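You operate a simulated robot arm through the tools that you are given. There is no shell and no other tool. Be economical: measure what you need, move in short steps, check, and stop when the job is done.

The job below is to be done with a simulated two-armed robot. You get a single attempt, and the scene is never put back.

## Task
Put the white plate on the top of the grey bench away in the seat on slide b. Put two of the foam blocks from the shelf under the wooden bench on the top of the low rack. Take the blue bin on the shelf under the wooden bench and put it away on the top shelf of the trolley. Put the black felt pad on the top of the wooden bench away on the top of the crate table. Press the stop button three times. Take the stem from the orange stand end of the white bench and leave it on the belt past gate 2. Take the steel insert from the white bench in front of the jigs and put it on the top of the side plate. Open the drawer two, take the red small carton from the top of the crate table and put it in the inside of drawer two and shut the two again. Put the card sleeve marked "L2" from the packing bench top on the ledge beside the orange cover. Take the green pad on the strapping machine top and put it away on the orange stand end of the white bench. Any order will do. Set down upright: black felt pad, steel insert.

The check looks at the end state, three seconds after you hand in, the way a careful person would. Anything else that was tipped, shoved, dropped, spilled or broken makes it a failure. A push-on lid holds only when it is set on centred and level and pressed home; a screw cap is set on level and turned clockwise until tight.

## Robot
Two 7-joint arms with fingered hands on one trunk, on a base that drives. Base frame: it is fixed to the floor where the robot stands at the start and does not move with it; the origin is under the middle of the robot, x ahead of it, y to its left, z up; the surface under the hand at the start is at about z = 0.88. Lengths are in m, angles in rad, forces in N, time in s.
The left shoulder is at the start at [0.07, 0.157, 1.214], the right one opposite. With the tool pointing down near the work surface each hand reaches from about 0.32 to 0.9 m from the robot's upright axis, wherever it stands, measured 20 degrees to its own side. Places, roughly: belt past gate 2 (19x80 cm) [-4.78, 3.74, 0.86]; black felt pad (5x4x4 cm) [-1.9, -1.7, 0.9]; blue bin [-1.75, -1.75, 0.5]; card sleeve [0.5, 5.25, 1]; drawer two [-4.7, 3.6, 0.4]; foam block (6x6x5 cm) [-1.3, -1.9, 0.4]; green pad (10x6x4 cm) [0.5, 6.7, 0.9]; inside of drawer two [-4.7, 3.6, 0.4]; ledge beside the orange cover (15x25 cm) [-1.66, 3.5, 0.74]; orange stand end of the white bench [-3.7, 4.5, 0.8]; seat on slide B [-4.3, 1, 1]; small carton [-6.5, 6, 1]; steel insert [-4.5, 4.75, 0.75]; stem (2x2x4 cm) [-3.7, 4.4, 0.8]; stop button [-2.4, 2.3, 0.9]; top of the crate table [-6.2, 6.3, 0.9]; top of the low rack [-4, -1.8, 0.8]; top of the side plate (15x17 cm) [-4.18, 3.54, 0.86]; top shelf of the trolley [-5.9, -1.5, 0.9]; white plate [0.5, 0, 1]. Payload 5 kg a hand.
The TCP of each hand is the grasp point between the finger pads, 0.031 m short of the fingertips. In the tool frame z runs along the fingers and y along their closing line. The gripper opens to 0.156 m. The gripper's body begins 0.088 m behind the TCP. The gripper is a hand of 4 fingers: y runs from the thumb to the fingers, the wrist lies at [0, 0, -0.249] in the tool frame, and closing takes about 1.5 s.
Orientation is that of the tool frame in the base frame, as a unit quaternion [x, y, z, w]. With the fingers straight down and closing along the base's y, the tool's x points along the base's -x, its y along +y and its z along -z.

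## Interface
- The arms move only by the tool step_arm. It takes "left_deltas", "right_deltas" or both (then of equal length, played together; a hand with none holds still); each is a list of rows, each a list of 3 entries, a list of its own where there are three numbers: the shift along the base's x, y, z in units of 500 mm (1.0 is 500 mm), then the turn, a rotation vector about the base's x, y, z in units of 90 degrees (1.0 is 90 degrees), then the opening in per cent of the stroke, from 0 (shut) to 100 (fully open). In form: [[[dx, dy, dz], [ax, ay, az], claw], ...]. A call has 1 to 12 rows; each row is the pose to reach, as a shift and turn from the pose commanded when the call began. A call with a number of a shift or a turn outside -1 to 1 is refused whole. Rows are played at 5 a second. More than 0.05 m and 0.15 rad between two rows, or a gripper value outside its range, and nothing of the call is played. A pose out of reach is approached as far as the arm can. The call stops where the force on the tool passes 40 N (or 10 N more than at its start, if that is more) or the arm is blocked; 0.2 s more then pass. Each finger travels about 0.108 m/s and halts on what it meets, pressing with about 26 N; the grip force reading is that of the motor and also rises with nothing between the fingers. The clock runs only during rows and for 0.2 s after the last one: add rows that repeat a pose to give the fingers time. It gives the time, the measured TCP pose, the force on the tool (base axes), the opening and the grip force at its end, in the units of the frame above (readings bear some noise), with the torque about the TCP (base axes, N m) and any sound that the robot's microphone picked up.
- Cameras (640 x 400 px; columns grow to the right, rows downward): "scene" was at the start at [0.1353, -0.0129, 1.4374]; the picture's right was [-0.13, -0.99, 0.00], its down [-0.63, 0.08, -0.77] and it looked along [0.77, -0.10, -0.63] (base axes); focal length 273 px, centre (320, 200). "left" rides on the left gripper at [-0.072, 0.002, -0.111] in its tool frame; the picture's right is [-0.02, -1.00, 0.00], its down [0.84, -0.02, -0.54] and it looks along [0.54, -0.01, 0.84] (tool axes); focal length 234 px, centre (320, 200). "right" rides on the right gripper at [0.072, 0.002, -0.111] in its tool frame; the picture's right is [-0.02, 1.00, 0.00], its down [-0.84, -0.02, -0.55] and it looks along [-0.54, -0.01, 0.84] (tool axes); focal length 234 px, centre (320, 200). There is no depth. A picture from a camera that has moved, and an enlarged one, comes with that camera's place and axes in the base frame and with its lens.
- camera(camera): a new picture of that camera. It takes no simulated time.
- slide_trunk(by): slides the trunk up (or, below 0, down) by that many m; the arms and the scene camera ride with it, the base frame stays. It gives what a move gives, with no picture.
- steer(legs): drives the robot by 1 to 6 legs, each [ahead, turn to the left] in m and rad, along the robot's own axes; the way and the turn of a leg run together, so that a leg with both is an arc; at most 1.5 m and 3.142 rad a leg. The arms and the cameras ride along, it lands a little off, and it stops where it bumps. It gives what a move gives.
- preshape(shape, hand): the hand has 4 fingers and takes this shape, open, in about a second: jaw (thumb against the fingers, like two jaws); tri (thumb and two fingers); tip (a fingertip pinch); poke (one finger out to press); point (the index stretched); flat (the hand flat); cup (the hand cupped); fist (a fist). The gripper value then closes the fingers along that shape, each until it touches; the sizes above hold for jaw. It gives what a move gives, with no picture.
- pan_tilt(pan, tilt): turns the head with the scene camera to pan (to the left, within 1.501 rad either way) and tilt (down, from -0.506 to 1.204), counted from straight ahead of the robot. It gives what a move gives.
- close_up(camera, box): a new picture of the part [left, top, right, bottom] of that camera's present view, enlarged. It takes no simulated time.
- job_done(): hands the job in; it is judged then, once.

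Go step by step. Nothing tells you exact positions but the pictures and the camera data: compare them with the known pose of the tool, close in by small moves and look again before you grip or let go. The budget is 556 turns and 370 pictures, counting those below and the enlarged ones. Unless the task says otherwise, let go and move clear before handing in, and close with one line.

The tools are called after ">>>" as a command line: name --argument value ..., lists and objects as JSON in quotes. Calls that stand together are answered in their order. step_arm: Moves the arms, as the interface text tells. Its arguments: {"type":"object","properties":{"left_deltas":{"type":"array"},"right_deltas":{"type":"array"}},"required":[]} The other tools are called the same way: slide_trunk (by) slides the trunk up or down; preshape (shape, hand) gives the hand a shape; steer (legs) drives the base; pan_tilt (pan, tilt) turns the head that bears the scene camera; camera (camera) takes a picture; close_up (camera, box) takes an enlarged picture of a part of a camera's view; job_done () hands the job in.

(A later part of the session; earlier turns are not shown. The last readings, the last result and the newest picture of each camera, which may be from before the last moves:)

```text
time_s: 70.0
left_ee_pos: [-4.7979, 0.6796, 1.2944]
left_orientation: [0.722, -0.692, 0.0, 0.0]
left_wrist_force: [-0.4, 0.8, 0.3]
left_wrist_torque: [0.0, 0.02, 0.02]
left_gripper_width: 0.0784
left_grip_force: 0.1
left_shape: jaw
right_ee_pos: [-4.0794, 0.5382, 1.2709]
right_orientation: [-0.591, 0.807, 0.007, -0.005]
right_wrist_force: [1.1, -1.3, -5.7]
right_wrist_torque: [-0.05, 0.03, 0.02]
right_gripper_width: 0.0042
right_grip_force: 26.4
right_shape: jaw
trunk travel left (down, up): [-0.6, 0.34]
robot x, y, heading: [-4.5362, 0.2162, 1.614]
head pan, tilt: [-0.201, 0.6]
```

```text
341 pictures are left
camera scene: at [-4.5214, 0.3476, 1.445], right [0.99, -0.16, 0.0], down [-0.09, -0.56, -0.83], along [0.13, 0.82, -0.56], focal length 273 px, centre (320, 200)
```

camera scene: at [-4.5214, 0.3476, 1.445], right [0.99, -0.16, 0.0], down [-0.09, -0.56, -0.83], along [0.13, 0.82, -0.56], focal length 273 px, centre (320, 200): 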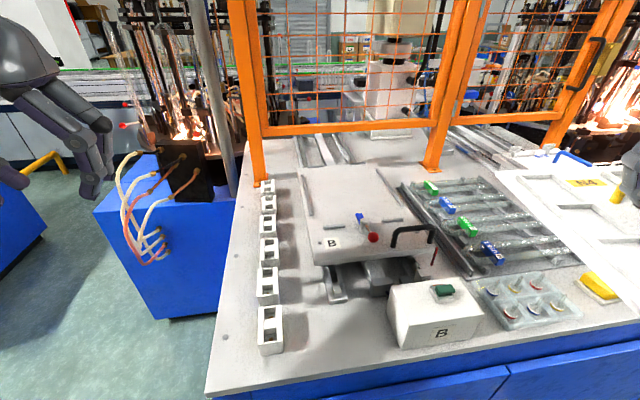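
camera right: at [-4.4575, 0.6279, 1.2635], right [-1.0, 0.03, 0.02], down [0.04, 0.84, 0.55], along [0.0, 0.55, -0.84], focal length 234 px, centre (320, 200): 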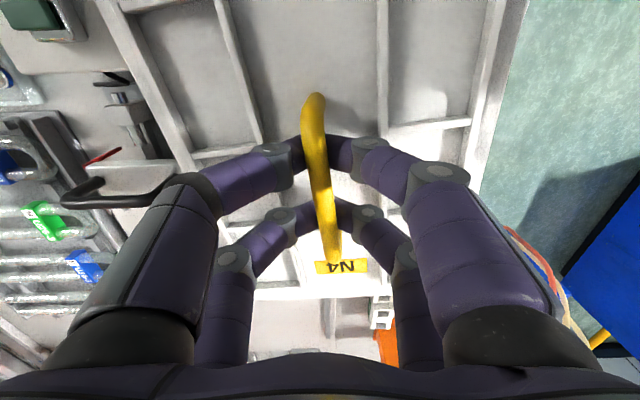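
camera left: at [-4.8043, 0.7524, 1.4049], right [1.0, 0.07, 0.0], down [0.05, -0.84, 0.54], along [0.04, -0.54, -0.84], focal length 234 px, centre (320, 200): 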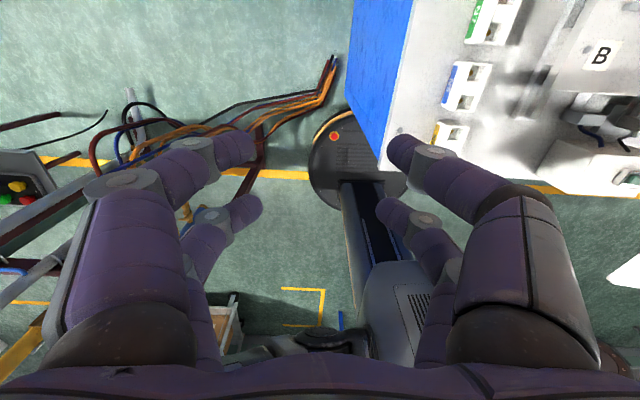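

>>> close_up --camera "scene" --box '[280, 120, 460, 290]'

>>> camera --camera "right"

```text
2.35 times, centred on (370, 205) of scene
camera zoom: at [-4.5214, 0.3476, 1.445], right [0.99, -0.16, 0.0], down [-0.09, -0.56, -0.83], along [0.13, 0.82, -0.56], focal length 642 px, centre (202, 188)
```

zoom: 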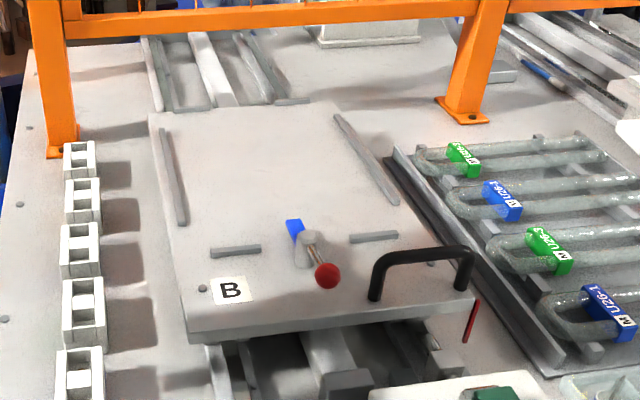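

```text
339 pictures are left
camera right: at [-4.0999, 0.4683, 1.3823], right [-0.95, 0.32, 0.02], down [0.28, 0.79, 0.55], along [0.16, 0.52, -0.84], focal length 234 px, centre (320, 200)
```

right: 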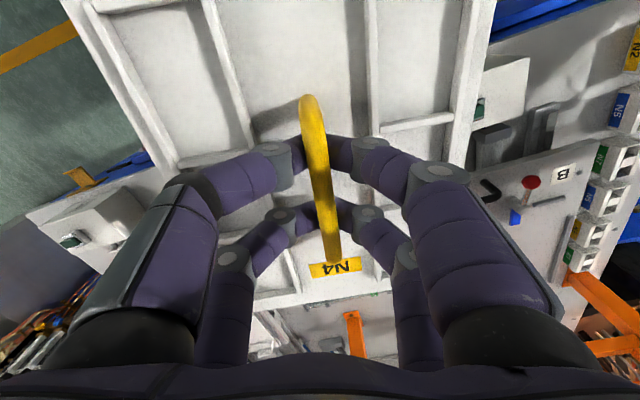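

Slide B's top is at z≈1.047, with rails at x≈-4.455 and -4.24 and stops at y≈0.81. I zoom on the clamp to see if its blue paddle obstructs the seat.

>>> close_up --camera "scene" --box '[335, 195, 405, 250]'

>>> close_up --camera "right" --box '[480, 150, 600, 250]'

```text
7.27 times, centred on (370, 222) of scene
camera zoom: at [-4.5214, 0.3476, 1.445], right [0.99, -0.16, 0.0], down [-0.09, -0.56, -0.83], along [0.13, 0.82, -0.56], focal length 1986 px, centre (-44, 36)
```

zoom: 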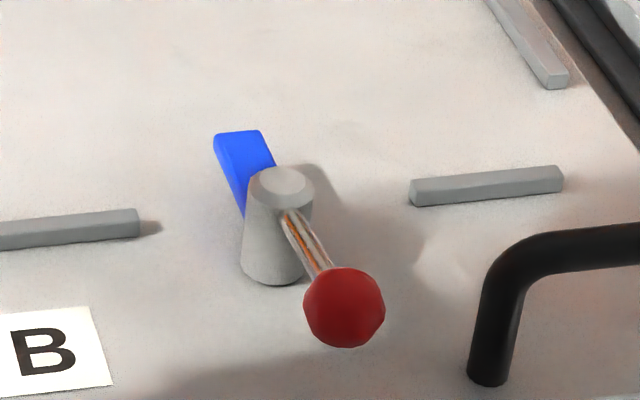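

```text
4.00 times, centred on (540, 200) of right
camera zoom: at [-4.0999, 0.4683, 1.3823], right [-0.95, 0.32, 0.02], down [0.28, 0.79, 0.55], along [0.16, 0.52, -0.84], focal length 937 px, centre (-560, 200)
```

zoom: 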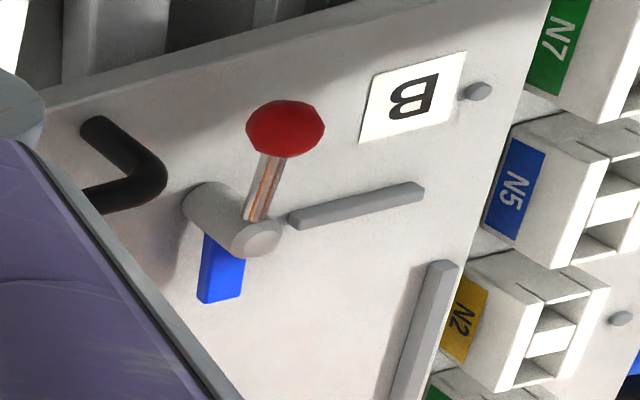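

The blue paddle seems to overhang the seat's front edge by about 2 cm. I compare with slide A, where a plate is already seated.

>>> step_arm --right_deltas '[[[-0.06, -0.06, 0], [0, 0, 0], 0], [[-0.12, -0.12, 0], [0, 0, 0], 0], [[-0.14, -0.18, 0], [0, 0, 0], 0]]'

>>> pan_tilt --pan -0.7 --tilt 0.45

>>> camera --camera "scene"

```text
time_s: 70.8
left_ee_pos: [-4.7973, 0.6788, 1.2938]
left_orientation: [0.722, -0.692, -0.001, 0.0]
left_wrist_force: [-0.2, -0.2, 0.0]
left_wrist_torque: [0.02, 0.02, 0.0]
left_gripper_width: 0.0782
left_grip_force: 0.0
left_shape: jaw
right_ee_pos: [-4.1497, 0.4471, 1.2731]
right_orientation: [-0.591, 0.807, 0.007, -0.005]
right_wrist_force: [0.7, 0.0, -4.7]
right_wrist_torque: [-0.08, 0.0, -0.11]
right_gripper_width: 0.0042
right_grip_force: 25.9
right_shape: jaw
trunk travel left (down, up): [-0.6, 0.34]
robot x, y, heading: [-4.5343, 0.2103, 1.613]
head pan, tilt: [-0.201, 0.6]
```

```text
time_s: 71.7
left_ee_pos: [-4.7982, 0.6804, 1.293]
left_orientation: [0.722, -0.692, 0.0, -0.001]
left_wrist_force: [-0.4, 0.2, 0.8]
left_wrist_torque: [0.04, 0.01, 0.0]
left_gripper_width: 0.0782
left_grip_force: 0.1
left_shape: jaw
right_ee_pos: [-4.1505, 0.4485, 1.2732]
right_orientation: [-0.591, 0.806, 0.007, -0.005]
right_wrist_force: [-0.1, 1.7, -5.4]
right_wrist_torque: [-0.06, -0.01, -0.02]
right_gripper_width: 0.0039
right_grip_force: 25.6
right_shape: jaw
trunk travel left (down, up): [-0.6, 0.34]
robot x, y, heading: [-4.5339, 0.2122, 1.612]
head pan, tilt: [-0.7, 0.45]
```

```text
336 pictures are left
camera scene: at [-4.4805, 0.3344, 1.4584], right [0.79, -0.61, 0.0], down [-0.27, -0.35, -0.9], along [0.55, 0.71, -0.44], focal length 273 px, centre (320, 200)
```

scene: 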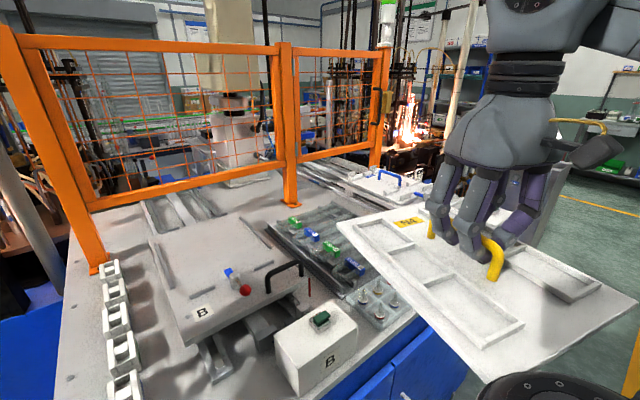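

>>> close_up --camera "scene" --box '[340, 160, 440, 225]'

>>> close_up --camera "scene" --box '[200, 240, 280, 310]'

>>> close_up --camera "scene" --box '[350, 180, 640, 380]'

```text
6.15 times, centred on (390, 192) of scene
camera zoom: at [-4.4805, 0.3344, 1.4584], right [0.79, -0.61, 0.0], down [-0.27, -0.35, -0.9], along [0.55, 0.71, -0.44], focal length 1680 px, centre (-111, 246)
```

zoom: 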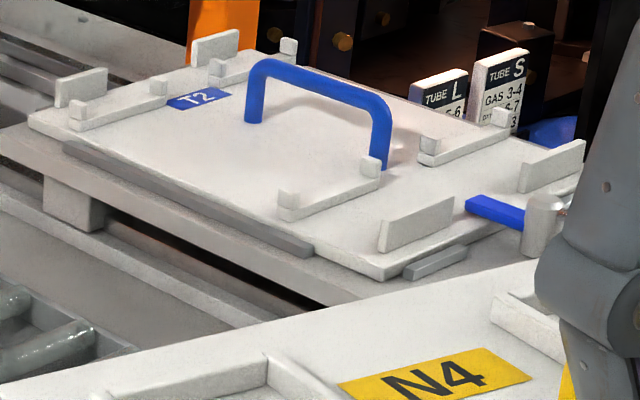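

```text
5.71 times, centred on (240, 275) of scene
camera zoom: at [-4.4805, 0.3344, 1.4584], right [0.79, -0.61, 0.0], down [-0.27, -0.35, -0.9], along [0.55, 0.71, -0.44], focal length 1560 px, centre (777, -229)
```

zoom: 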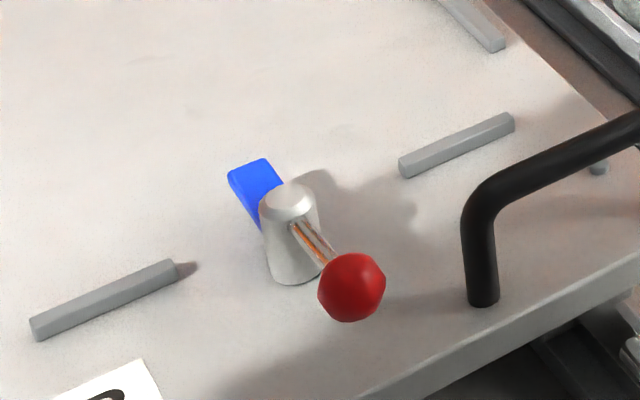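

```text
2.00 times, centred on (495, 280) of scene
camera zoom: at [-4.4805, 0.3344, 1.4584], right [0.79, -0.61, 0.0], down [-0.27, -0.35, -0.9], along [0.55, 0.71, -0.44], focal length 546 px, centre (-30, 40)
```

zoom: 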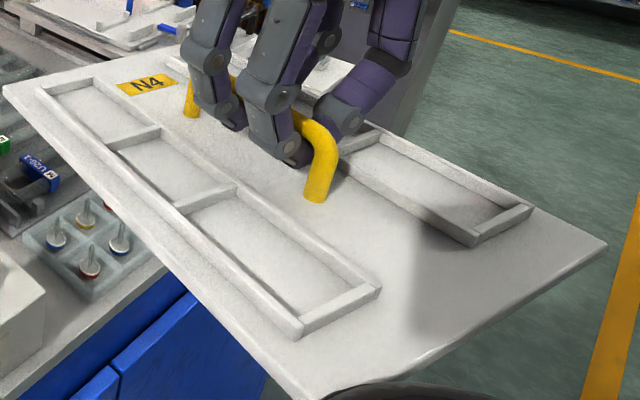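

On slide A the same blue arm lies clamped over the plate's edge, so on B it must be swung away first. I shift the base to x≈-4.31 so the left hand can work the red lever while the right keeps the plate.

>>> steer --legs '[[-0.25, 0], [0, -0.75], [0.33, 0], [0, 0.71]]'

>>> pan_tilt --pan 0 --tilt 0.7

>>> camera --camera "scene"

```text
time_s: 79.1
left_ee_pos: [-4.5583, 0.6931, 1.2929]
left_orientation: [-0.707, 0.707, 0.0, 0.0]
left_wrist_force: [-0.2, 0.0, 0.0]
left_wrist_torque: [0.0, 0.0, 0.02]
left_gripper_width: 0.0782
left_grip_force: 0.0
left_shape: jaw
right_ee_pos: [-3.9204, 0.4351, 1.272]
right_orientation: [-0.574, 0.819, 0.008, -0.004]
right_wrist_force: [0.3, 0.5, -4.7]
right_wrist_torque: [-0.05, 0.01, -0.04]
right_gripper_width: 0.0041
right_grip_force: 25.7
right_shape: jaw
trunk travel left (down, up): [-0.6, 0.34]
robot x, y, heading: [-4.315, 0.2121, 1.573]
head pan, tilt: [-0.7, 0.45]
```

```text
time_s: 80.2
left_ee_pos: [-4.5571, 0.6938, 1.2935]
left_orientation: [0.707, -0.707, -0.001, -0.001]
left_wrist_force: [-0.5, -0.9, 0.6]
left_wrist_torque: [-0.02, 0.03, -0.01]
left_gripper_width: 0.0785
left_grip_force: 0.2
left_shape: jaw
right_ee_pos: [-3.9199, 0.4338, 1.2725]
right_orientation: [-0.574, 0.819, 0.007, -0.005]
right_wrist_force: [0.8, 1.0, -5.6]
right_wrist_torque: [-0.07, -0.02, -0.06]
right_gripper_width: 0.004
right_grip_force: 26.0
right_shape: jaw
trunk travel left (down, up): [-0.6, 0.34]
robot x, y, heading: [-4.314, 0.2166, 1.571]
head pan, tilt: [0.0, 0.7]
```

```text
332 pictures are left
camera scene: at [-4.3132, 0.3491, 1.4363], right [1.0, 0.0, 0.0], down [0.0, -0.64, -0.77], along [0.0, 0.77, -0.64], focal length 273 px, centre (320, 200)
```

scene: 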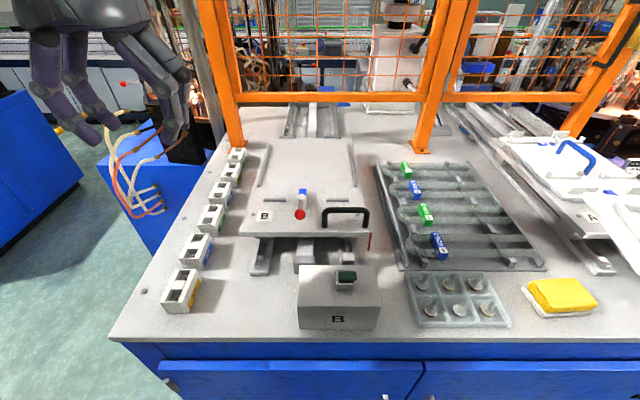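

Clear view now. I try the left hand's fingertip-pinch shape to grasp the red ball of the clamp lever.

>>> preshape --hand "left" --shape "tip"

>>> camera --camera "left"

>>> close_up --camera "scene" --box '[240, 130, 400, 260]'

```text
time_s: 81.1
left_ee_pos: [-4.5581, 0.6928, 1.2929]
left_orientation: [-0.707, 0.707, 0.0, 0.001]
left_wrist_force: [-0.8, 0.7, 1.0]
left_wrist_torque: [0.0, 0.02, 0.0]
left_gripper_width: 0.1558
left_grip_force: 0.1
left_shape: tip
right_ee_pos: [-3.9201, 0.4352, 1.2721]
right_orientation: [-0.574, 0.819, 0.008, -0.005]
right_wrist_force: [0.3, 0.2, -5.5]
right_wrist_torque: [-0.05, -0.01, -0.04]
right_gripper_width: 0.0042
right_grip_force: 26.6
right_shape: jaw
trunk travel left (down, up): [-0.6, 0.34]
robot x, y, heading: [-4.3137, 0.2149, 1.573]
head pan, tilt: [0.0, 0.7]
```

```text
331 pictures are left
camera left: at [-4.5607, 0.7655, 1.4049], right [1.0, 0.02, 0.0], down [0.02, -0.84, 0.54], along [0.01, -0.54, -0.84], focal length 234 px, centre (320, 200)
```

left: 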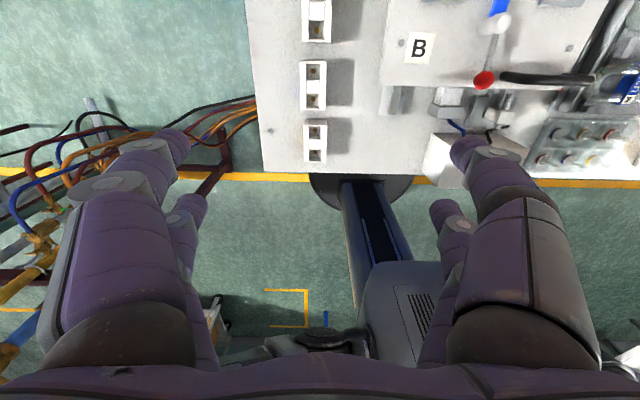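

```text
3.08 times, centred on (320, 195) of scene
camera zoom: at [-4.3135, 0.3491, 1.4363], right [1.0, 0.0, 0.0], down [0.0, -0.64, -0.76], along [0.0, 0.76, -0.64], focal length 840 px, centre (320, 215)
```

zoom: 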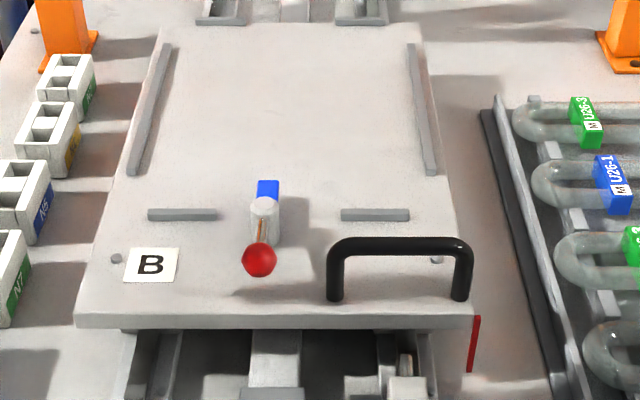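

I can see the lever clearly; jaw shape will do. I bring the left hand above the red ball with a small opening, keeping clear of the black handle.

>>> preshape --hand "left" --shape "jaw"

>>> step_arm --left_deltas '[[[0.08, 0.01, -0.02], [0, 0, 0], 60], [[0.16, 0.02, -0.06], [0, 0, 0], 32], [[0.24, 0.03, -0.1], [0, 0, 0], 32], [[0.33, 0.04, -0.16], [0, 0, 0], 32], [[0.41, 0.04, -0.22], [0, 0, 0], 32], [[0.41, 0.04, -0.28], [0, 0, 0], 32]]'

>>> camera --camera "left"

>>> close_up --camera "scene" --box '[240, 130, 400, 260]'

```text
time_s: 82.0
left_ee_pos: [-4.5572, 0.6937, 1.2939]
left_orientation: [0.708, -0.707, 0.0, -0.001]
left_wrist_force: [-0.1, 1.1, -0.4]
left_wrist_torque: [-0.01, -0.03, 0.01]
left_gripper_width: 0.1558
left_grip_force: 0.1
left_shape: jaw
right_ee_pos: [-3.9204, 0.4339, 1.2716]
right_orientation: [-0.574, 0.819, 0.007, -0.005]
right_wrist_force: [-0.3, 0.8, -4.9]
right_wrist_torque: [-0.07, 0.03, -0.02]
right_gripper_width: 0.004
right_grip_force: 26.2
right_shape: jaw
trunk travel left (down, up): [-0.6, 0.34]
robot x, y, heading: [-4.315, 0.2174, 1.573]
head pan, tilt: [0.0, 0.7]
```

```text
refused: row 4 steps farther than a row can; nothing moved
```

```text
329 pictures are left
camera left: at [-4.5607, 0.7655, 1.4049], right [1.0, 0.02, 0.0], down [0.02, -0.84, 0.54], along [0.01, -0.54, -0.84], focal length 234 px, centre (320, 200)
```

left: 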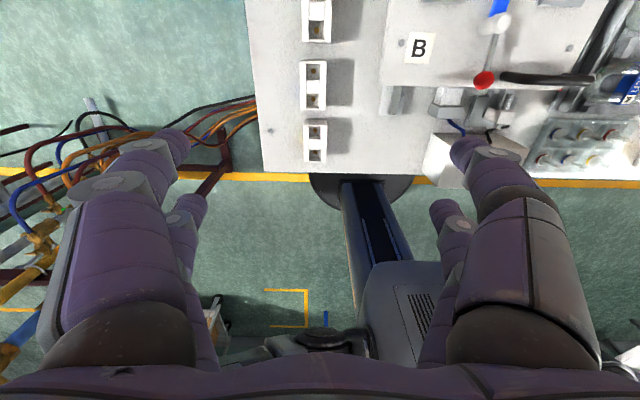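

```text
3.08 times, centred on (320, 195) of scene
camera zoom: at [-4.3134, 0.3491, 1.4363], right [1.0, 0.0, 0.0], down [0.0, -0.64, -0.76], along [0.0, 0.76, -0.64], focal length 840 px, centre (320, 215)
```

zoom: 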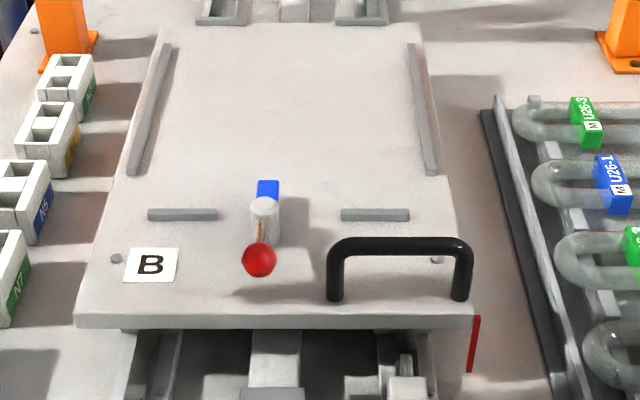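

>>> step_arm --left_deltas '[[[0.08, 0.01, -0.02], [0, 0, 0], 60], [[0.16, 0.02, -0.04], [0, 0, 0], 32], [[0.24, 0.03, -0.08], [0, 0, 0], 32], [[0.32, 0.04, -0.12], [0, 0, 0], 32], [[0.4, 0.04, -0.16], [0, 0, 0], 32], [[0.41, 0.04, -0.22], [0, 0, 0], 32], [[0.41, 0.04, -0.28], [0, 0, 0], 32]]'

>>> camera --camera "left"

>>> close_up --camera "scene" --box '[240, 130, 400, 260]'

```text
time_s: 83.6
left_ee_pos: [-4.3532, 0.7144, 1.1531]
left_orientation: [-0.707, 0.707, -0.001, 0.0]
left_wrist_force: [0.0, -0.2, -0.1]
left_wrist_torque: [-0.02, -0.01, -0.01]
left_gripper_width: 0.0501
left_grip_force: 0.1
left_shape: jaw
right_ee_pos: [-3.9185, 0.4353, 1.2729]
right_orientation: [-0.574, 0.819, 0.006, -0.004]
right_wrist_force: [0.0, 1.2, -4.6]
right_wrist_torque: [-0.08, -0.02, -0.07]
right_gripper_width: 0.0041
right_grip_force: 25.8
right_shape: jaw
trunk travel left (down, up): [-0.6, 0.34]
robot x, y, heading: [-4.3186, 0.2181, 1.573]
head pan, tilt: [0.0, 0.7]
```

```text
327 pictures are left
camera left: at [-4.3554, 0.786, 1.2644], right [1.0, 0.02, 0.0], down [0.02, -0.84, 0.55], along [0.01, -0.55, -0.84], focal length 234 px, centre (320, 200)
```

left: 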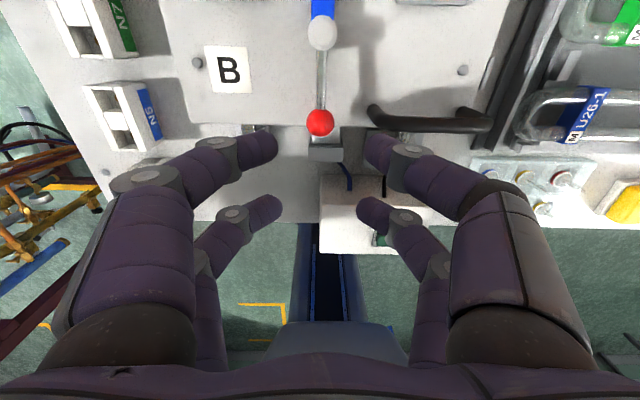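

```text
3.08 times, centred on (320, 195) of scene
camera zoom: at [-4.3135, 0.3499, 1.4362], right [1.0, 0.0, 0.0], down [0.0, -0.64, -0.76], along [0.0, 0.76, -0.64], focal length 840 px, centre (320, 215)
```

zoom: 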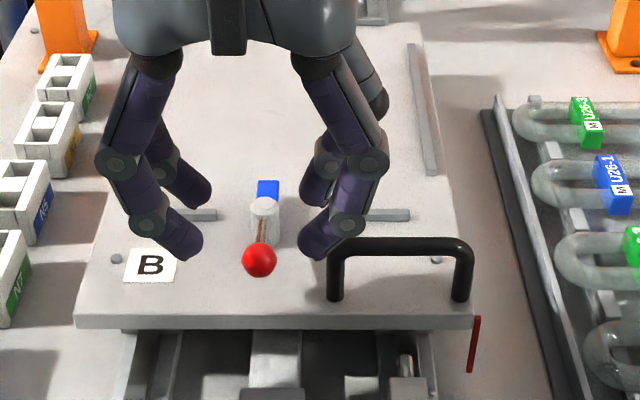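

The ball sits close to the black handle, so a single poking finger is better. I raise a bit and take the poke shape.

>>> step_arm --left_deltas '[[[0, 0, 0.08], [0, 0, 0], 32], [[0, 0, 0.16], [0, 0, 0], 32]]'

>>> preshape --hand "left" --shape "poke"

>>> camera --camera "left"

>>> camera --camera "scene"

```text
time_s: 84.2
left_ee_pos: [-4.3522, 0.7117, 1.2332]
left_orientation: [0.707, -0.707, 0.0, 0.001]
left_wrist_force: [0.2, -0.1, -0.4]
left_wrist_torque: [-0.01, 0.02, 0.02]
left_gripper_width: 0.0501
left_grip_force: 0.1
left_shape: jaw
right_ee_pos: [-3.9192, 0.4343, 1.2737]
right_orientation: [-0.575, 0.818, 0.008, -0.004]
right_wrist_force: [1.4, 0.3, -4.9]
right_wrist_torque: [-0.05, 0.02, -0.05]
right_gripper_width: 0.0041
right_grip_force: 26.2
right_shape: jaw
trunk travel left (down, up): [-0.6, 0.34]
robot x, y, heading: [-4.3136, 0.213, 1.576]
head pan, tilt: [0.0, 0.7]
```

```text
time_s: 85.1
left_ee_pos: [-4.3535, 0.7128, 1.2338]
left_orientation: [-0.707, 0.708, -0.001, 0.0]
left_wrist_force: [-0.7, 0.3, 0.5]
left_wrist_torque: [0.0, 0.01, 0.01]
left_gripper_width: 0.0
left_grip_force: 0.1
left_shape: poke
right_ee_pos: [-3.9198, 0.4351, 1.2735]
right_orientation: [-0.574, 0.819, 0.007, -0.003]
right_wrist_force: [0.3, 0.3, -5.5]
right_wrist_torque: [-0.08, -0.03, -0.06]
right_gripper_width: 0.0041
right_grip_force: 25.8
right_shape: jaw
trunk travel left (down, up): [-0.6, 0.34]
robot x, y, heading: [-4.3123, 0.2147, 1.575]
head pan, tilt: [0.0, 0.7]
```

```text
325 pictures are left
camera left: at [-4.3563, 0.785, 1.3451], right [1.0, 0.02, 0.0], down [0.02, -0.84, 0.54], along [0.01, -0.54, -0.84], focal length 234 px, centre (320, 200)
```

left: 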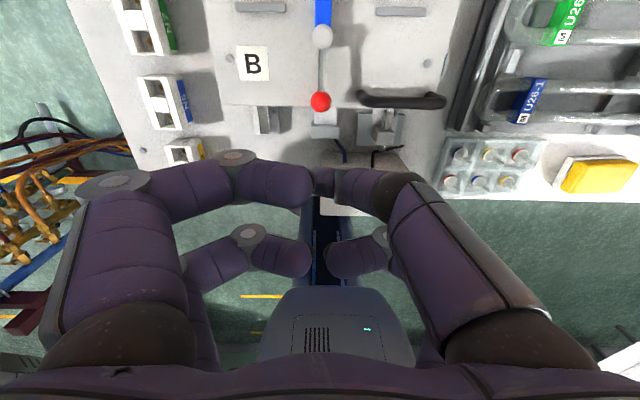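

```text
324 pictures are left
camera scene: at [-4.3135, 0.3493, 1.4362], right [1.0, 0.0, 0.0], down [0.0, -0.64, -0.76], along [0.0, 0.76, -0.64], focal length 273 px, centre (320, 200)
```

scene: 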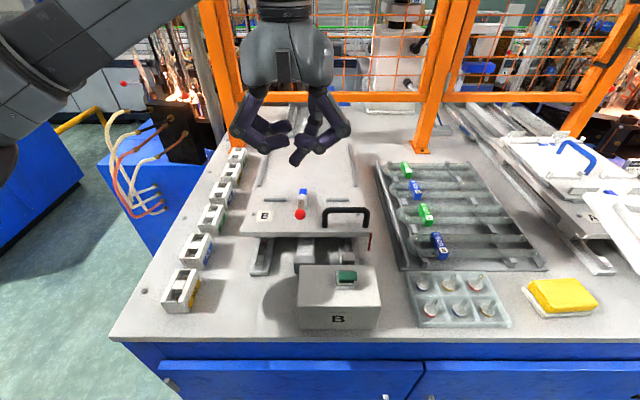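

>>> close_up --camera "scene" --box '[220, 80, 380, 220]'

>>> close_up --camera "left" --box '[240, 60, 440, 220]'

```text
2.86 times, centred on (300, 150) of scene
camera zoom: at [-4.3135, 0.3493, 1.4362], right [1.0, 0.0, 0.0], down [0.0, -0.64, -0.76], along [0.0, 0.76, -0.64], focal length 780 px, centre (377, 343)
```

zoom: 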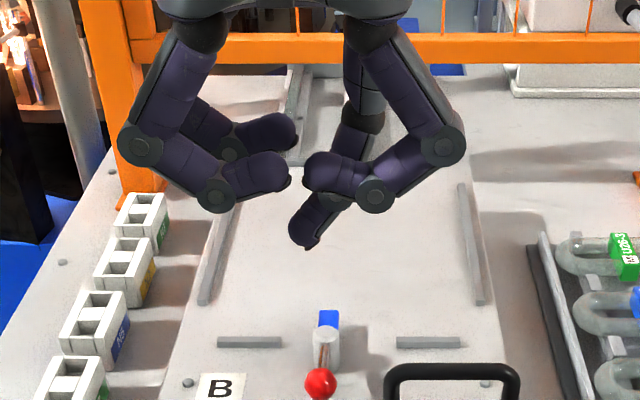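

```text
2.50 times, centred on (340, 140) of left
camera zoom: at [-4.3563, 0.785, 1.3451], right [1.0, 0.02, 0.0], down [0.02, -0.84, 0.54], along [0.01, -0.54, -0.84], focal length 585 px, centre (270, 350)
```

zoom: 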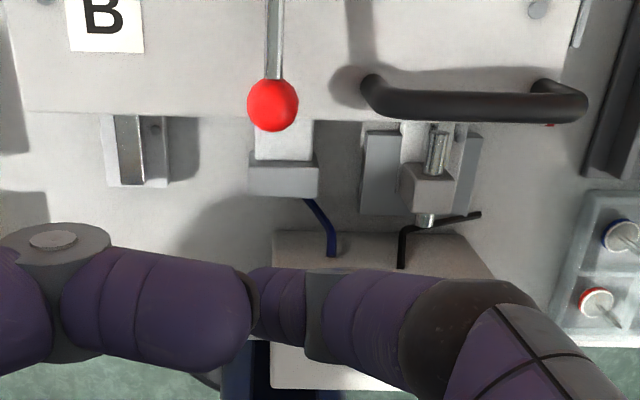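

The poke finger's tip lies on the tool axis about 3.3 cm below the TCP. I bring it down beside the lever rod, on its +x side, between ball and post.

>>> step_arm --left_deltas '[[[0.03, 0.05, 0], [0, 0, 0], 0], [[0.05, 0.088, -0.05], [0, 0, 0], 0], [[0.05, 0.088, -0.13], [0, 0, 0], 0], [[0.05, 0.088, -0.2], [0, 0, 0], 0], [[0.05, 0.088, -0.24], [0, 0, 0], 0]]'

>>> close_up --camera "left" --box '[240, 60, 440, 220]'

>>> close_up --camera "scene" --box '[240, 120, 400, 260]'

```text
time_s: 86.3
left_ee_pos: [-4.3276, 0.7589, 1.1123]
left_orientation: [0.707, -0.707, 0.001, -0.001]
left_wrist_force: [0.3, -0.6, 0.2]
left_wrist_torque: [-0.01, 0.0, -0.02]
left_gripper_width: 0.0002
left_grip_force: 0.1
left_shape: poke
right_ee_pos: [-3.9203, 0.4348, 1.2727]
right_orientation: [-0.574, 0.819, 0.007, -0.005]
right_wrist_force: [-0.3, 0.6, -5.4]
right_wrist_torque: [-0.07, 0.02, -0.05]
right_gripper_width: 0.0043
right_grip_force: 26.3
right_shape: jaw
trunk travel left (down, up): [-0.6, 0.34]
robot x, y, heading: [-4.3112, 0.216, 1.577]
head pan, tilt: [0.0, 0.7]
```

```text
2.50 times, centred on (340, 140) of left
camera zoom: at [-4.3308, 0.8301, 1.2243], right [1.0, 0.02, 0.0], down [0.02, -0.84, 0.54], along [0.01, -0.54, -0.84], focal length 585 px, centre (270, 350)
```

zoom: 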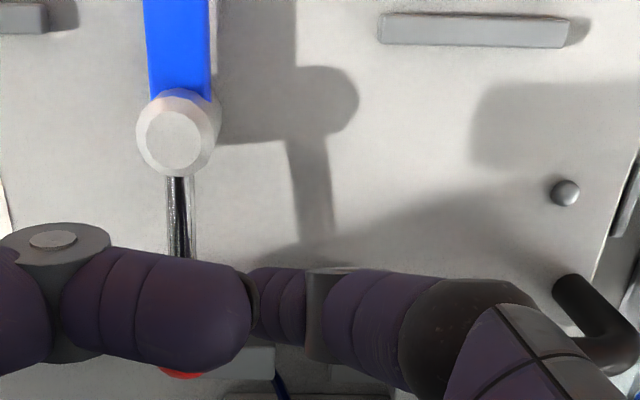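

```text
2.86 times, centred on (320, 190) of scene
camera zoom: at [-4.3136, 0.3492, 1.4363], right [1.0, 0.0, 0.0], down [0.0, -0.64, -0.76], along [0.0, 0.76, -0.64], focal length 780 px, centre (320, 229)
```

zoom: 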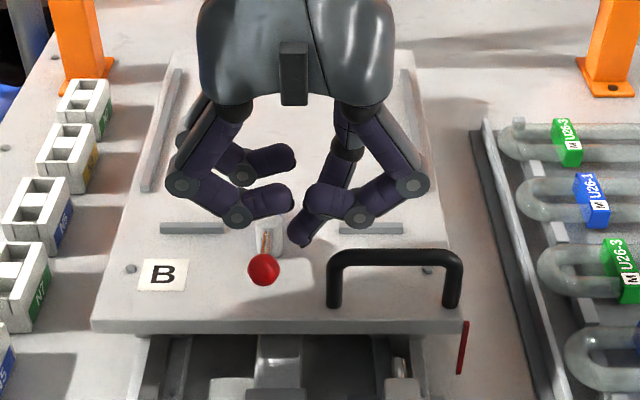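

The fingertip is right beside the rod. I lower 1 cm and push the lever gently along an arc toward -x.

>>> step_arm --left_deltas '[[[0, 0, -0.022], [0, 0, 0], 0], [[-0.022, -0.002, -0.022], [0, 0, 0], 0], [[-0.04, -0.004, -0.022], [0, 0, 0], 0], [[-0.058, -0.006, -0.022], [0, 0, 0], 0]]'

>>> close_up --camera "scene" --box '[240, 120, 400, 260]'

```text
time_s: 87.3
left_ee_pos: [-4.3559, 0.7564, 1.1021]
left_orientation: [0.708, -0.707, 0.0, 0.0]
left_wrist_force: [1.5, 1.4, 1.2]
left_wrist_torque: [0.01, -0.02, -0.02]
left_gripper_width: 0.0002
left_grip_force: 0.0
left_shape: poke
right_ee_pos: [-3.9194, 0.4333, 1.2732]
right_orientation: [-0.574, 0.819, 0.006, -0.004]
right_wrist_force: [0.7, 0.3, -3.7]
right_wrist_torque: [-0.04, -0.04, -0.06]
right_gripper_width: 0.0041
right_grip_force: 26.1
right_shape: jaw
trunk travel left (down, up): [-0.6, 0.34]
robot x, y, heading: [-4.3152, 0.2182, 1.578]
head pan, tilt: [0.0, 0.7]
```

```text
2.86 times, centred on (320, 190) of scene
camera zoom: at [-4.3136, 0.3492, 1.4363], right [1.0, 0.0, 0.0], down [0.0, -0.64, -0.76], along [0.0, 0.76, -0.64], focal length 780 px, centre (320, 229)
```

zoom: 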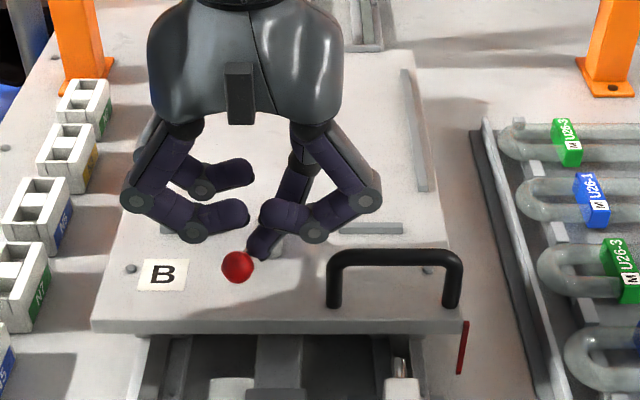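

It turns about the vertical with small force. I carry on round to about 90 degrees.

>>> step_arm --left_deltas '[[[-0.02, 0.006, 0], [0, 0, 0], 0], [[-0.036, 0.016, 0], [0, 0, 0], 0], [[-0.05, 0.033, 0], [0, 0, 0], 0], [[-0.058, 0.048, 0], [0, 0, 0], 0], [[-0.056, 0.064, 0], [0, 0, 0], 0], [[-0.03, 0.05, 0.04], [0, 0, 0], 0], [[-0.03, 0.04, 0.12], [0, 0, 0], 0], [[-0.06, 0.03, 0.2], [0, 0, 0], 0], [[-0.14, 0.03, 0.24], [0, 0, 0], 0], [[-0.22, 0.03, 0.26], [0, 0, 0], 0], [[-0.31, 0.03, 0.28], [0, 0, 0], 0]]'

>>> close_up --camera "scene" --box '[240, 120, 400, 260]'

```text
time_s: 89.7
left_ee_pos: [-4.5143, 0.7707, 1.2424]
left_orientation: [-0.706, 0.708, 0.0, 0.001]
left_wrist_force: [0.0, -0.5, 1.3]
left_wrist_torque: [0.02, -0.02, 0.03]
left_gripper_width: 0.0002
left_grip_force: 0.0
left_shape: poke
right_ee_pos: [-3.9202, 0.4343, 1.2737]
right_orientation: [-0.574, 0.818, 0.006, -0.004]
right_wrist_force: [-0.2, 1.1, -4.9]
right_wrist_torque: [-0.01, 0.0, -0.05]
right_gripper_width: 0.004
right_grip_force: 25.7
right_shape: jaw
trunk travel left (down, up): [-0.6, 0.34]
robot x, y, heading: [-4.317, 0.2167, 1.567]
head pan, tilt: [0.0, 0.7]
```

```text
2.86 times, centred on (320, 190) of scene
camera zoom: at [-4.3154, 0.3477, 1.4364], right [1.0, 0.0, 0.0], down [0.0, -0.64, -0.77], along [0.0, 0.77, -0.64], focal length 780 px, centre (320, 229)
```

zoom: 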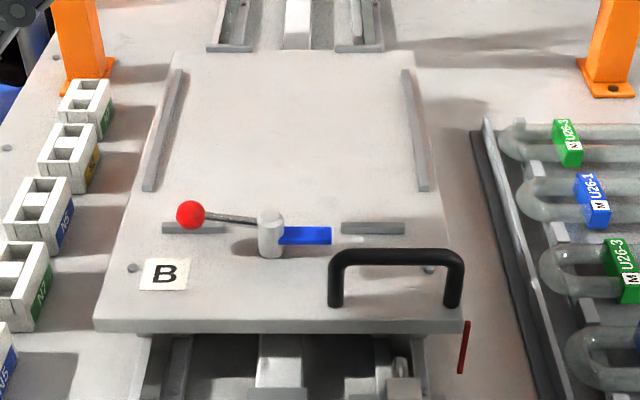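

The arm now points sideways, clear of the seat. I move the left hand away and bring the plate round over the slide, correcting its yaw.

>>> step_arm --left_deltas '[[[-0.058, -0.067, 0.015], [0, 0, 0], 0], [[-0.116, -0.134, 0.03], [0, 0, 0], 0], [[-0.174, -0.2, 0.045], [0, 0, 0], 0], [[-0.232, -0.267, 0.06], [0, 0, 0], 0], [[-0.29, -0.334, 0.075], [0, 0, 0], 0], [[-0.348, -0.4, 0.09], [0, 0, 0], 0], [[-0.406, -0.467, 0.105], [0, 0, 0], 0], [[-0.464, -0.534, 0.12], [0, 0, 0], 0]]' --right_deltas '[[[-0.0575, 0.0565, 0], [0, 0, 0.0277], 0], [[-0.115, 0.113, 0], [0, 0, 0.0554], 0], [[-0.1725, 0.1695, 0], [0, 0, 0.083], 0], [[-0.23, 0.226, 0], [0, 0, 0.111], 0], [[-0.2875, 0.2825, 0], [0, 0, 0.1385], 0], [[-0.345, 0.339, 0], [0, 0, 0.166], 0], [[-0.4025, 0.3955, 0], [0, 0, 0.194], 0], [[-0.46, 0.452, 0], [0, 0, 0.2215], 0]]'

>>> camera --camera "scene"

>>> camera --camera "right"

```text
time_s: 91.5
left_ee_pos: [-4.6415, 0.6238, 1.2682]
left_orientation: [0.708, -0.707, 0.0, 0.0]
left_wrist_force: [-0.9, 1.1, -0.2]
left_wrist_torque: [-0.04, -0.01, 0.0]
left_gripper_width: 0.0002
left_grip_force: 0.0
left_shape: poke
left hand out of reach, approached as far as the arm can: row 5, 6, 7, 8
right_ee_pos: [-4.1513, 0.6634, 1.2708]
right_orientation: [0.707, -0.707, -0.004, 0.007]
right_wrist_force: [-1.8, -0.1, -4.9]
right_wrist_torque: [-0.16, -0.02, 0.0]
right_gripper_width: 0.0039
right_grip_force: 26.3
right_shape: jaw
trunk travel left (down, up): [-0.6, 0.34]
robot x, y, heading: [-4.3145, 0.2149, 1.577]
head pan, tilt: [0.0, 0.7]
```

```text
317 pictures are left
camera scene: at [-4.3154, 0.3519, 1.4359], right [1.0, 0.0, 0.0], down [0.0, -0.65, -0.76], along [0.0, 0.76, -0.65], focal length 273 px, centre (320, 200)
```

scene: 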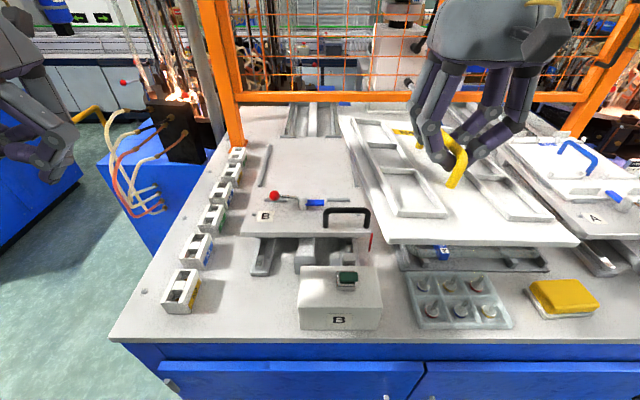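

```text
316 pictures are left
camera right: at [-4.1508, 0.5905, 1.3829], right [-1.0, 0.02, 0.02], down [0.03, 0.84, 0.54], along [0.0, 0.54, -0.84], focal length 234 px, centre (320, 200)
```

right: 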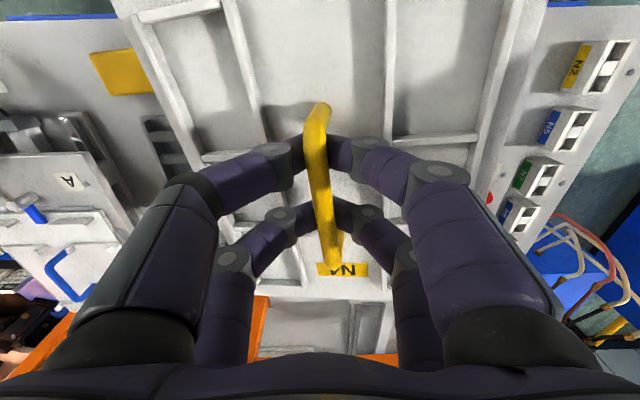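

The plate comes in roughly aligned. I level the hand and bring it over the seat, staying high, then look.

>>> step_arm --right_deltas '[[[-0.049, 0.069, 0], [0, 0, 0], 0], [[-0.098, 0.138, 0], [0.0007, -0.0025, 0], 0], [[-0.147, 0.207, 0], [0.0013, -0.005, 0], 0], [[-0.196, 0.277, 0], [0.0027, -0.01, 0], 0], [[-0.245, 0.346, -0.02], [0.0027, -0.01, 0], 0], [[-0.294, 0.415, -0.04], [0.0027, -0.01, 0], 0], [[-0.343, 0.485, -0.06], [0.0027, -0.01, 0], 0], [[-0.392, 0.554, -0.08], [0.0027, -0.01, 0], 0]]'

>>> camera --camera "scene"

>>> camera --camera "right"

```text
time_s: 93.3
left_ee_pos: [-4.6402, 0.6224, 1.2683]
left_orientation: [0.707, -0.707, 0.001, 0.0]
left_wrist_force: [-0.1, 0.3, -0.3]
left_wrist_torque: [-0.01, -0.01, 0.01]
left_gripper_width: 0.0
left_grip_force: 0.1
left_shape: poke
right_ee_pos: [-4.2323, 0.8025, 1.2642]
right_orientation: [-0.707, 0.708, 0.003, 0.003]
right_wrist_force: [0.0, -0.1, -5.4]
right_wrist_torque: [-0.13, 0.03, 0.02]
right_gripper_width: 0.0041
right_grip_force: 25.8
right_shape: jaw
right hand out of reach, approached as far as the arm can: row 4, 5, 6, 7, 8
trunk travel left (down, up): [-0.6, 0.34]
robot x, y, heading: [-4.3126, 0.2134, 1.572]
head pan, tilt: [0.0, 0.7]
```

```text
315 pictures are left
camera scene: at [-4.3133, 0.3509, 1.4361], right [1.0, 0.0, 0.0], down [0.0, -0.65, -0.76], along [0.0, 0.76, -0.65], focal length 273 px, centre (320, 200)
```

scene: 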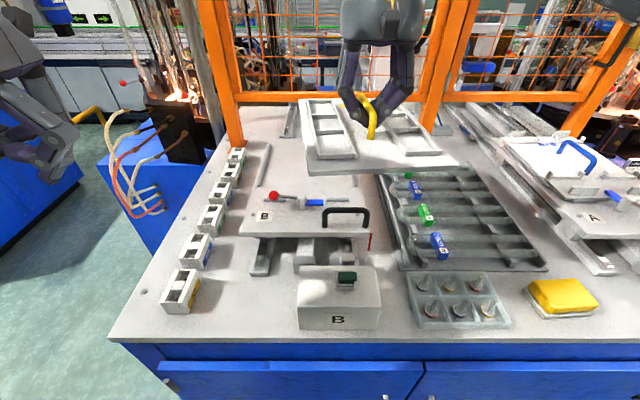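

```text
314 pictures are left
camera right: at [-4.2339, 0.7284, 1.375], right [-1.0, 0.02, 0.0], down [0.02, 0.84, 0.55], along [0.01, 0.55, -0.84], focal length 234 px, centre (320, 200)
```

right: 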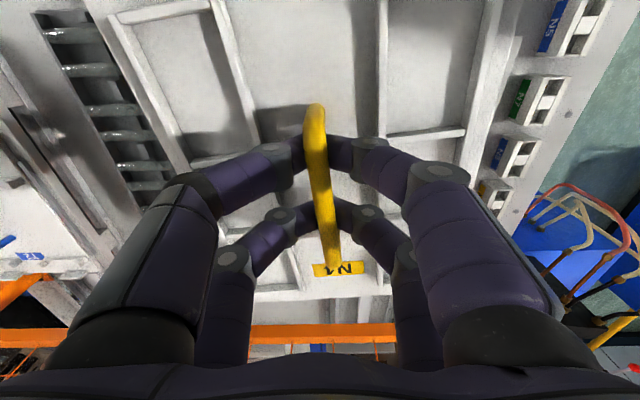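

The arm can't reach across this far; I shift the base left by about 0.21 m again.

>>> steer --legs '[[-0.25, 0], [0, 0.75], [0.33, 0], [0, -0.75]]'

>>> camera --camera "scene"

```text
time_s: 100.8
left_ee_pos: [-4.8796, 0.5831, 1.2684]
left_orientation: [0.722, -0.692, 0.001, 0.0]
left_wrist_force: [-0.4, -0.9, -0.1]
left_wrist_torque: [0.0, 0.0, -0.01]
left_gripper_width: 0.0002
left_grip_force: 0.0
left_shape: poke
right_ee_pos: [-4.4793, 0.7799, 1.2638]
right_orientation: [0.722, -0.692, -0.001, -0.001]
right_wrist_force: [0.0, 0.0, -5.4]
right_wrist_torque: [-0.09, -0.01, -0.01]
right_gripper_width: 0.0038
right_grip_force: 26.1
right_shape: jaw
trunk travel left (down, up): [-0.6, 0.34]
robot x, y, heading: [-4.536, 0.1935, 1.61]
head pan, tilt: [0.0, 0.7]
```

```text
313 pictures are left
camera scene: at [-4.5419, 0.3257, 1.4361], right [1.0, 0.04, 0.0], down [0.03, -0.64, -0.76], along [-0.03, 0.76, -0.64], focal length 273 px, centre (320, 200)
```

scene: 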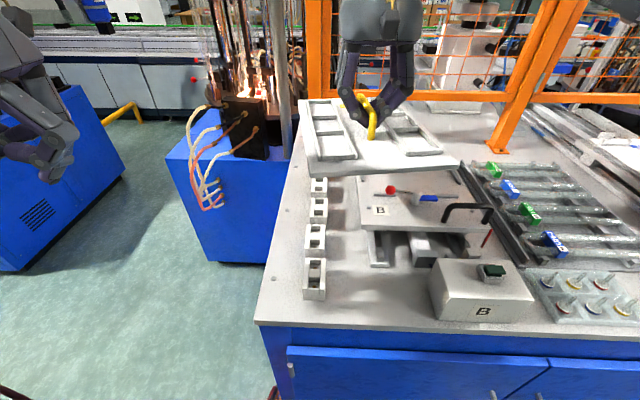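

>>> step_arm --right_deltas '[[[0.053, 0.064, 0], [0, 0, -0.006], 0], [[0.106, 0.128, 0], [0, 0, -0.012], 0], [[0.158, 0.192, -0.02], [0, 0, -0.018], 0], [[0.211, 0.256, -0.05], [0, 0, -0.027], 0], [[0.264, 0.32, -0.088], [0, 0, -0.027], 0]]'

>>> pan_tilt --pan -0.25 --tilt 0.55

>>> close_up --camera "scene" --box '[200, 90, 440, 290]'

>>> camera --camera "right"

```text
time_s: 102.0
left_ee_pos: [-4.8785, 0.5874, 1.2673]
left_orientation: [0.722, -0.692, 0.001, 0.001]
left_wrist_force: [0.1, 0.4, -0.4]
left_wrist_torque: [-0.06, 0.02, -0.01]
left_gripper_width: 0.0
left_grip_force: 0.1
left_shape: poke
right_ee_pos: [-4.339, 0.9278, 1.2121]
right_orientation: [-0.707, 0.708, 0.002, 0.001]
right_wrist_force: [0.5, 0.6, -5.8]
right_wrist_torque: [-0.17, -0.05, 0.02]
right_gripper_width: 0.0039
right_grip_force: 25.7
right_shape: jaw
right hand out of reach, approached as far as the arm can: row 3, 4, 5
trunk travel left (down, up): [-0.6, 0.34]
robot x, y, heading: [-4.5364, 0.196, 1.615]
head pan, tilt: [0.0, 0.7]
```

```text
time_s: 102.8
left_ee_pos: [-4.8793, 0.5837, 1.2687]
left_orientation: [0.721, -0.693, 0.0, 0.0]
left_wrist_force: [-0.6, 0.2, 0.5]
left_wrist_torque: [0.0, -0.02, -0.01]
left_gripper_width: 0.0
left_grip_force: 0.1
left_shape: poke
right_ee_pos: [-4.3423, 0.9248, 1.2131]
right_orientation: [-0.707, 0.707, 0.003, 0.002]
right_wrist_force: [-1.1, 0.0, -4.8]
right_wrist_torque: [-0.06, -0.02, 0.03]
right_gripper_width: 0.0039
right_grip_force: 26.3
right_shape: jaw
trunk travel left (down, up): [-0.6, 0.34]
robot x, y, heading: [-4.5374, 0.1917, 1.61]
head pan, tilt: [-0.25, 0.55]
```

```text
2.00 times, centred on (320, 190) of scene
camera zoom: at [-4.5196, 0.3281, 1.4494], right [0.98, -0.21, 0.0], down [-0.11, -0.51, -0.85], along [0.17, 0.83, -0.52], focal length 546 px, centre (320, 220)
```

zoom: 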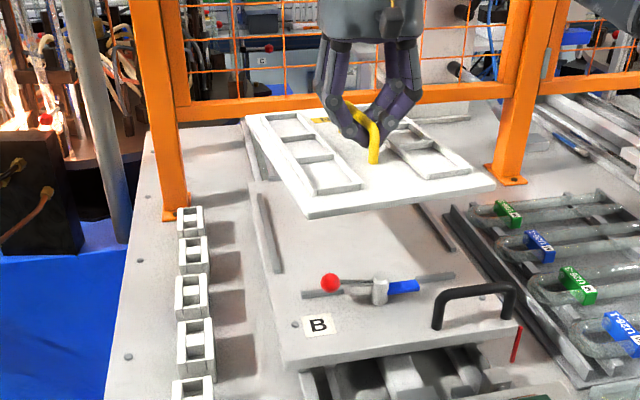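

```text
311 pictures are left
camera right: at [-4.343, 0.8514, 1.3249], right [-1.0, 0.02, 0.0], down [0.02, 0.83, 0.55], along [0.01, 0.55, -0.84], focal length 234 px, centre (320, 200)
```

right: 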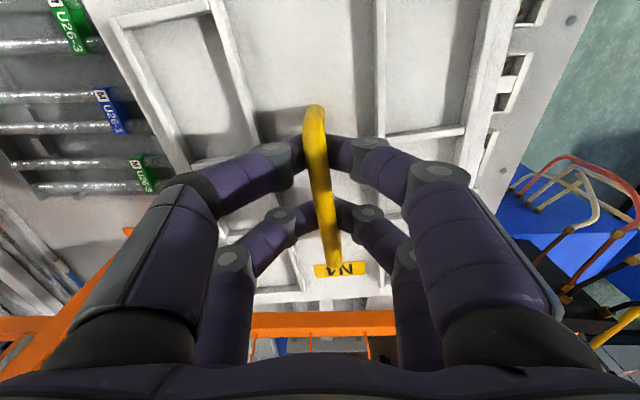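

The plate hangs slightly yawed relative to the slide. I zoom in to measure its angle before aligning.

>>> close_up --camera "right" --box '[60, 0, 560, 310]'

>>> close_up --camera "scene" --box '[250, 120, 430, 220]'

```text
1.28 times, centred on (310, 155) of right
camera zoom: at [-4.343, 0.8514, 1.3249], right [-1.0, 0.02, 0.0], down [0.02, 0.83, 0.55], along [0.01, 0.55, -0.84], focal length 300 px, centre (333, 258)
```

zoom: 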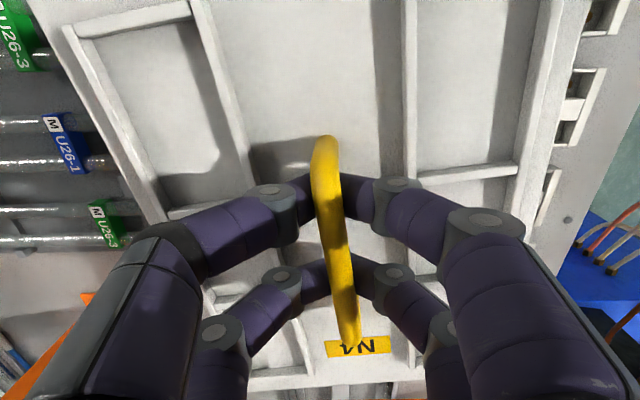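

```text
3.56 times, centred on (340, 170) of scene
camera zoom: at [-4.5196, 0.3281, 1.4494], right [0.98, -0.21, 0.0], down [-0.11, -0.51, -0.85], along [0.17, 0.83, -0.52], focal length 971 px, centre (249, 307)
```

zoom: 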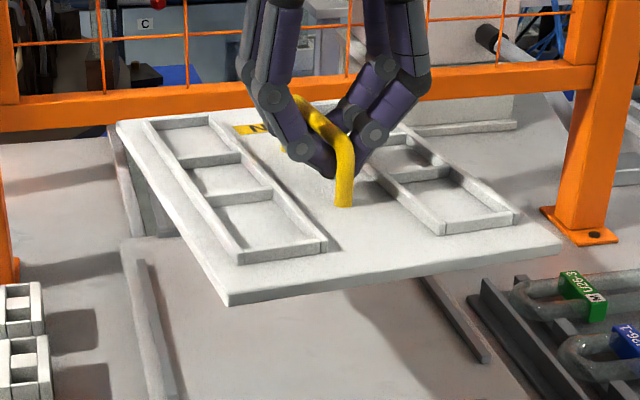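

The plate is level but yawed about 0.1 rad and about 1 cm ahead of the grip. I drive 6 cm closer, then correct.

>>> steer --legs '[[0.06, -0.04]]'

```text
time_s: 103.8
left_ee_pos: [-4.869, 0.6404, 1.2649]
left_orientation: [0.712, -0.702, 0.002, 0.002]
left_wrist_force: [0.4, 2.2, -1.7]
left_wrist_torque: [-0.17, 0.03, 0.03]
left_gripper_width: 0.0001
left_grip_force: 0.0
left_shape: poke
right_ee_pos: [-4.3196, 0.9668, 1.2094]
right_orientation: [-0.695, 0.719, 0.001, 0.0]
right_wrist_force: [0.2, 1.6, -7.2]
right_wrist_torque: [-0.18, 0.0, -0.03]
right_gripper_width: 0.0039
right_grip_force: 25.9
right_shape: jaw
trunk travel left (down, up): [-0.6, 0.34]
robot x, y, heading: [-4.536, 0.2299, 1.584]
head pan, tilt: [-0.25, 0.55]
stopped in leg 1: the robot was blocked; the commanded pose is now the measured one
```

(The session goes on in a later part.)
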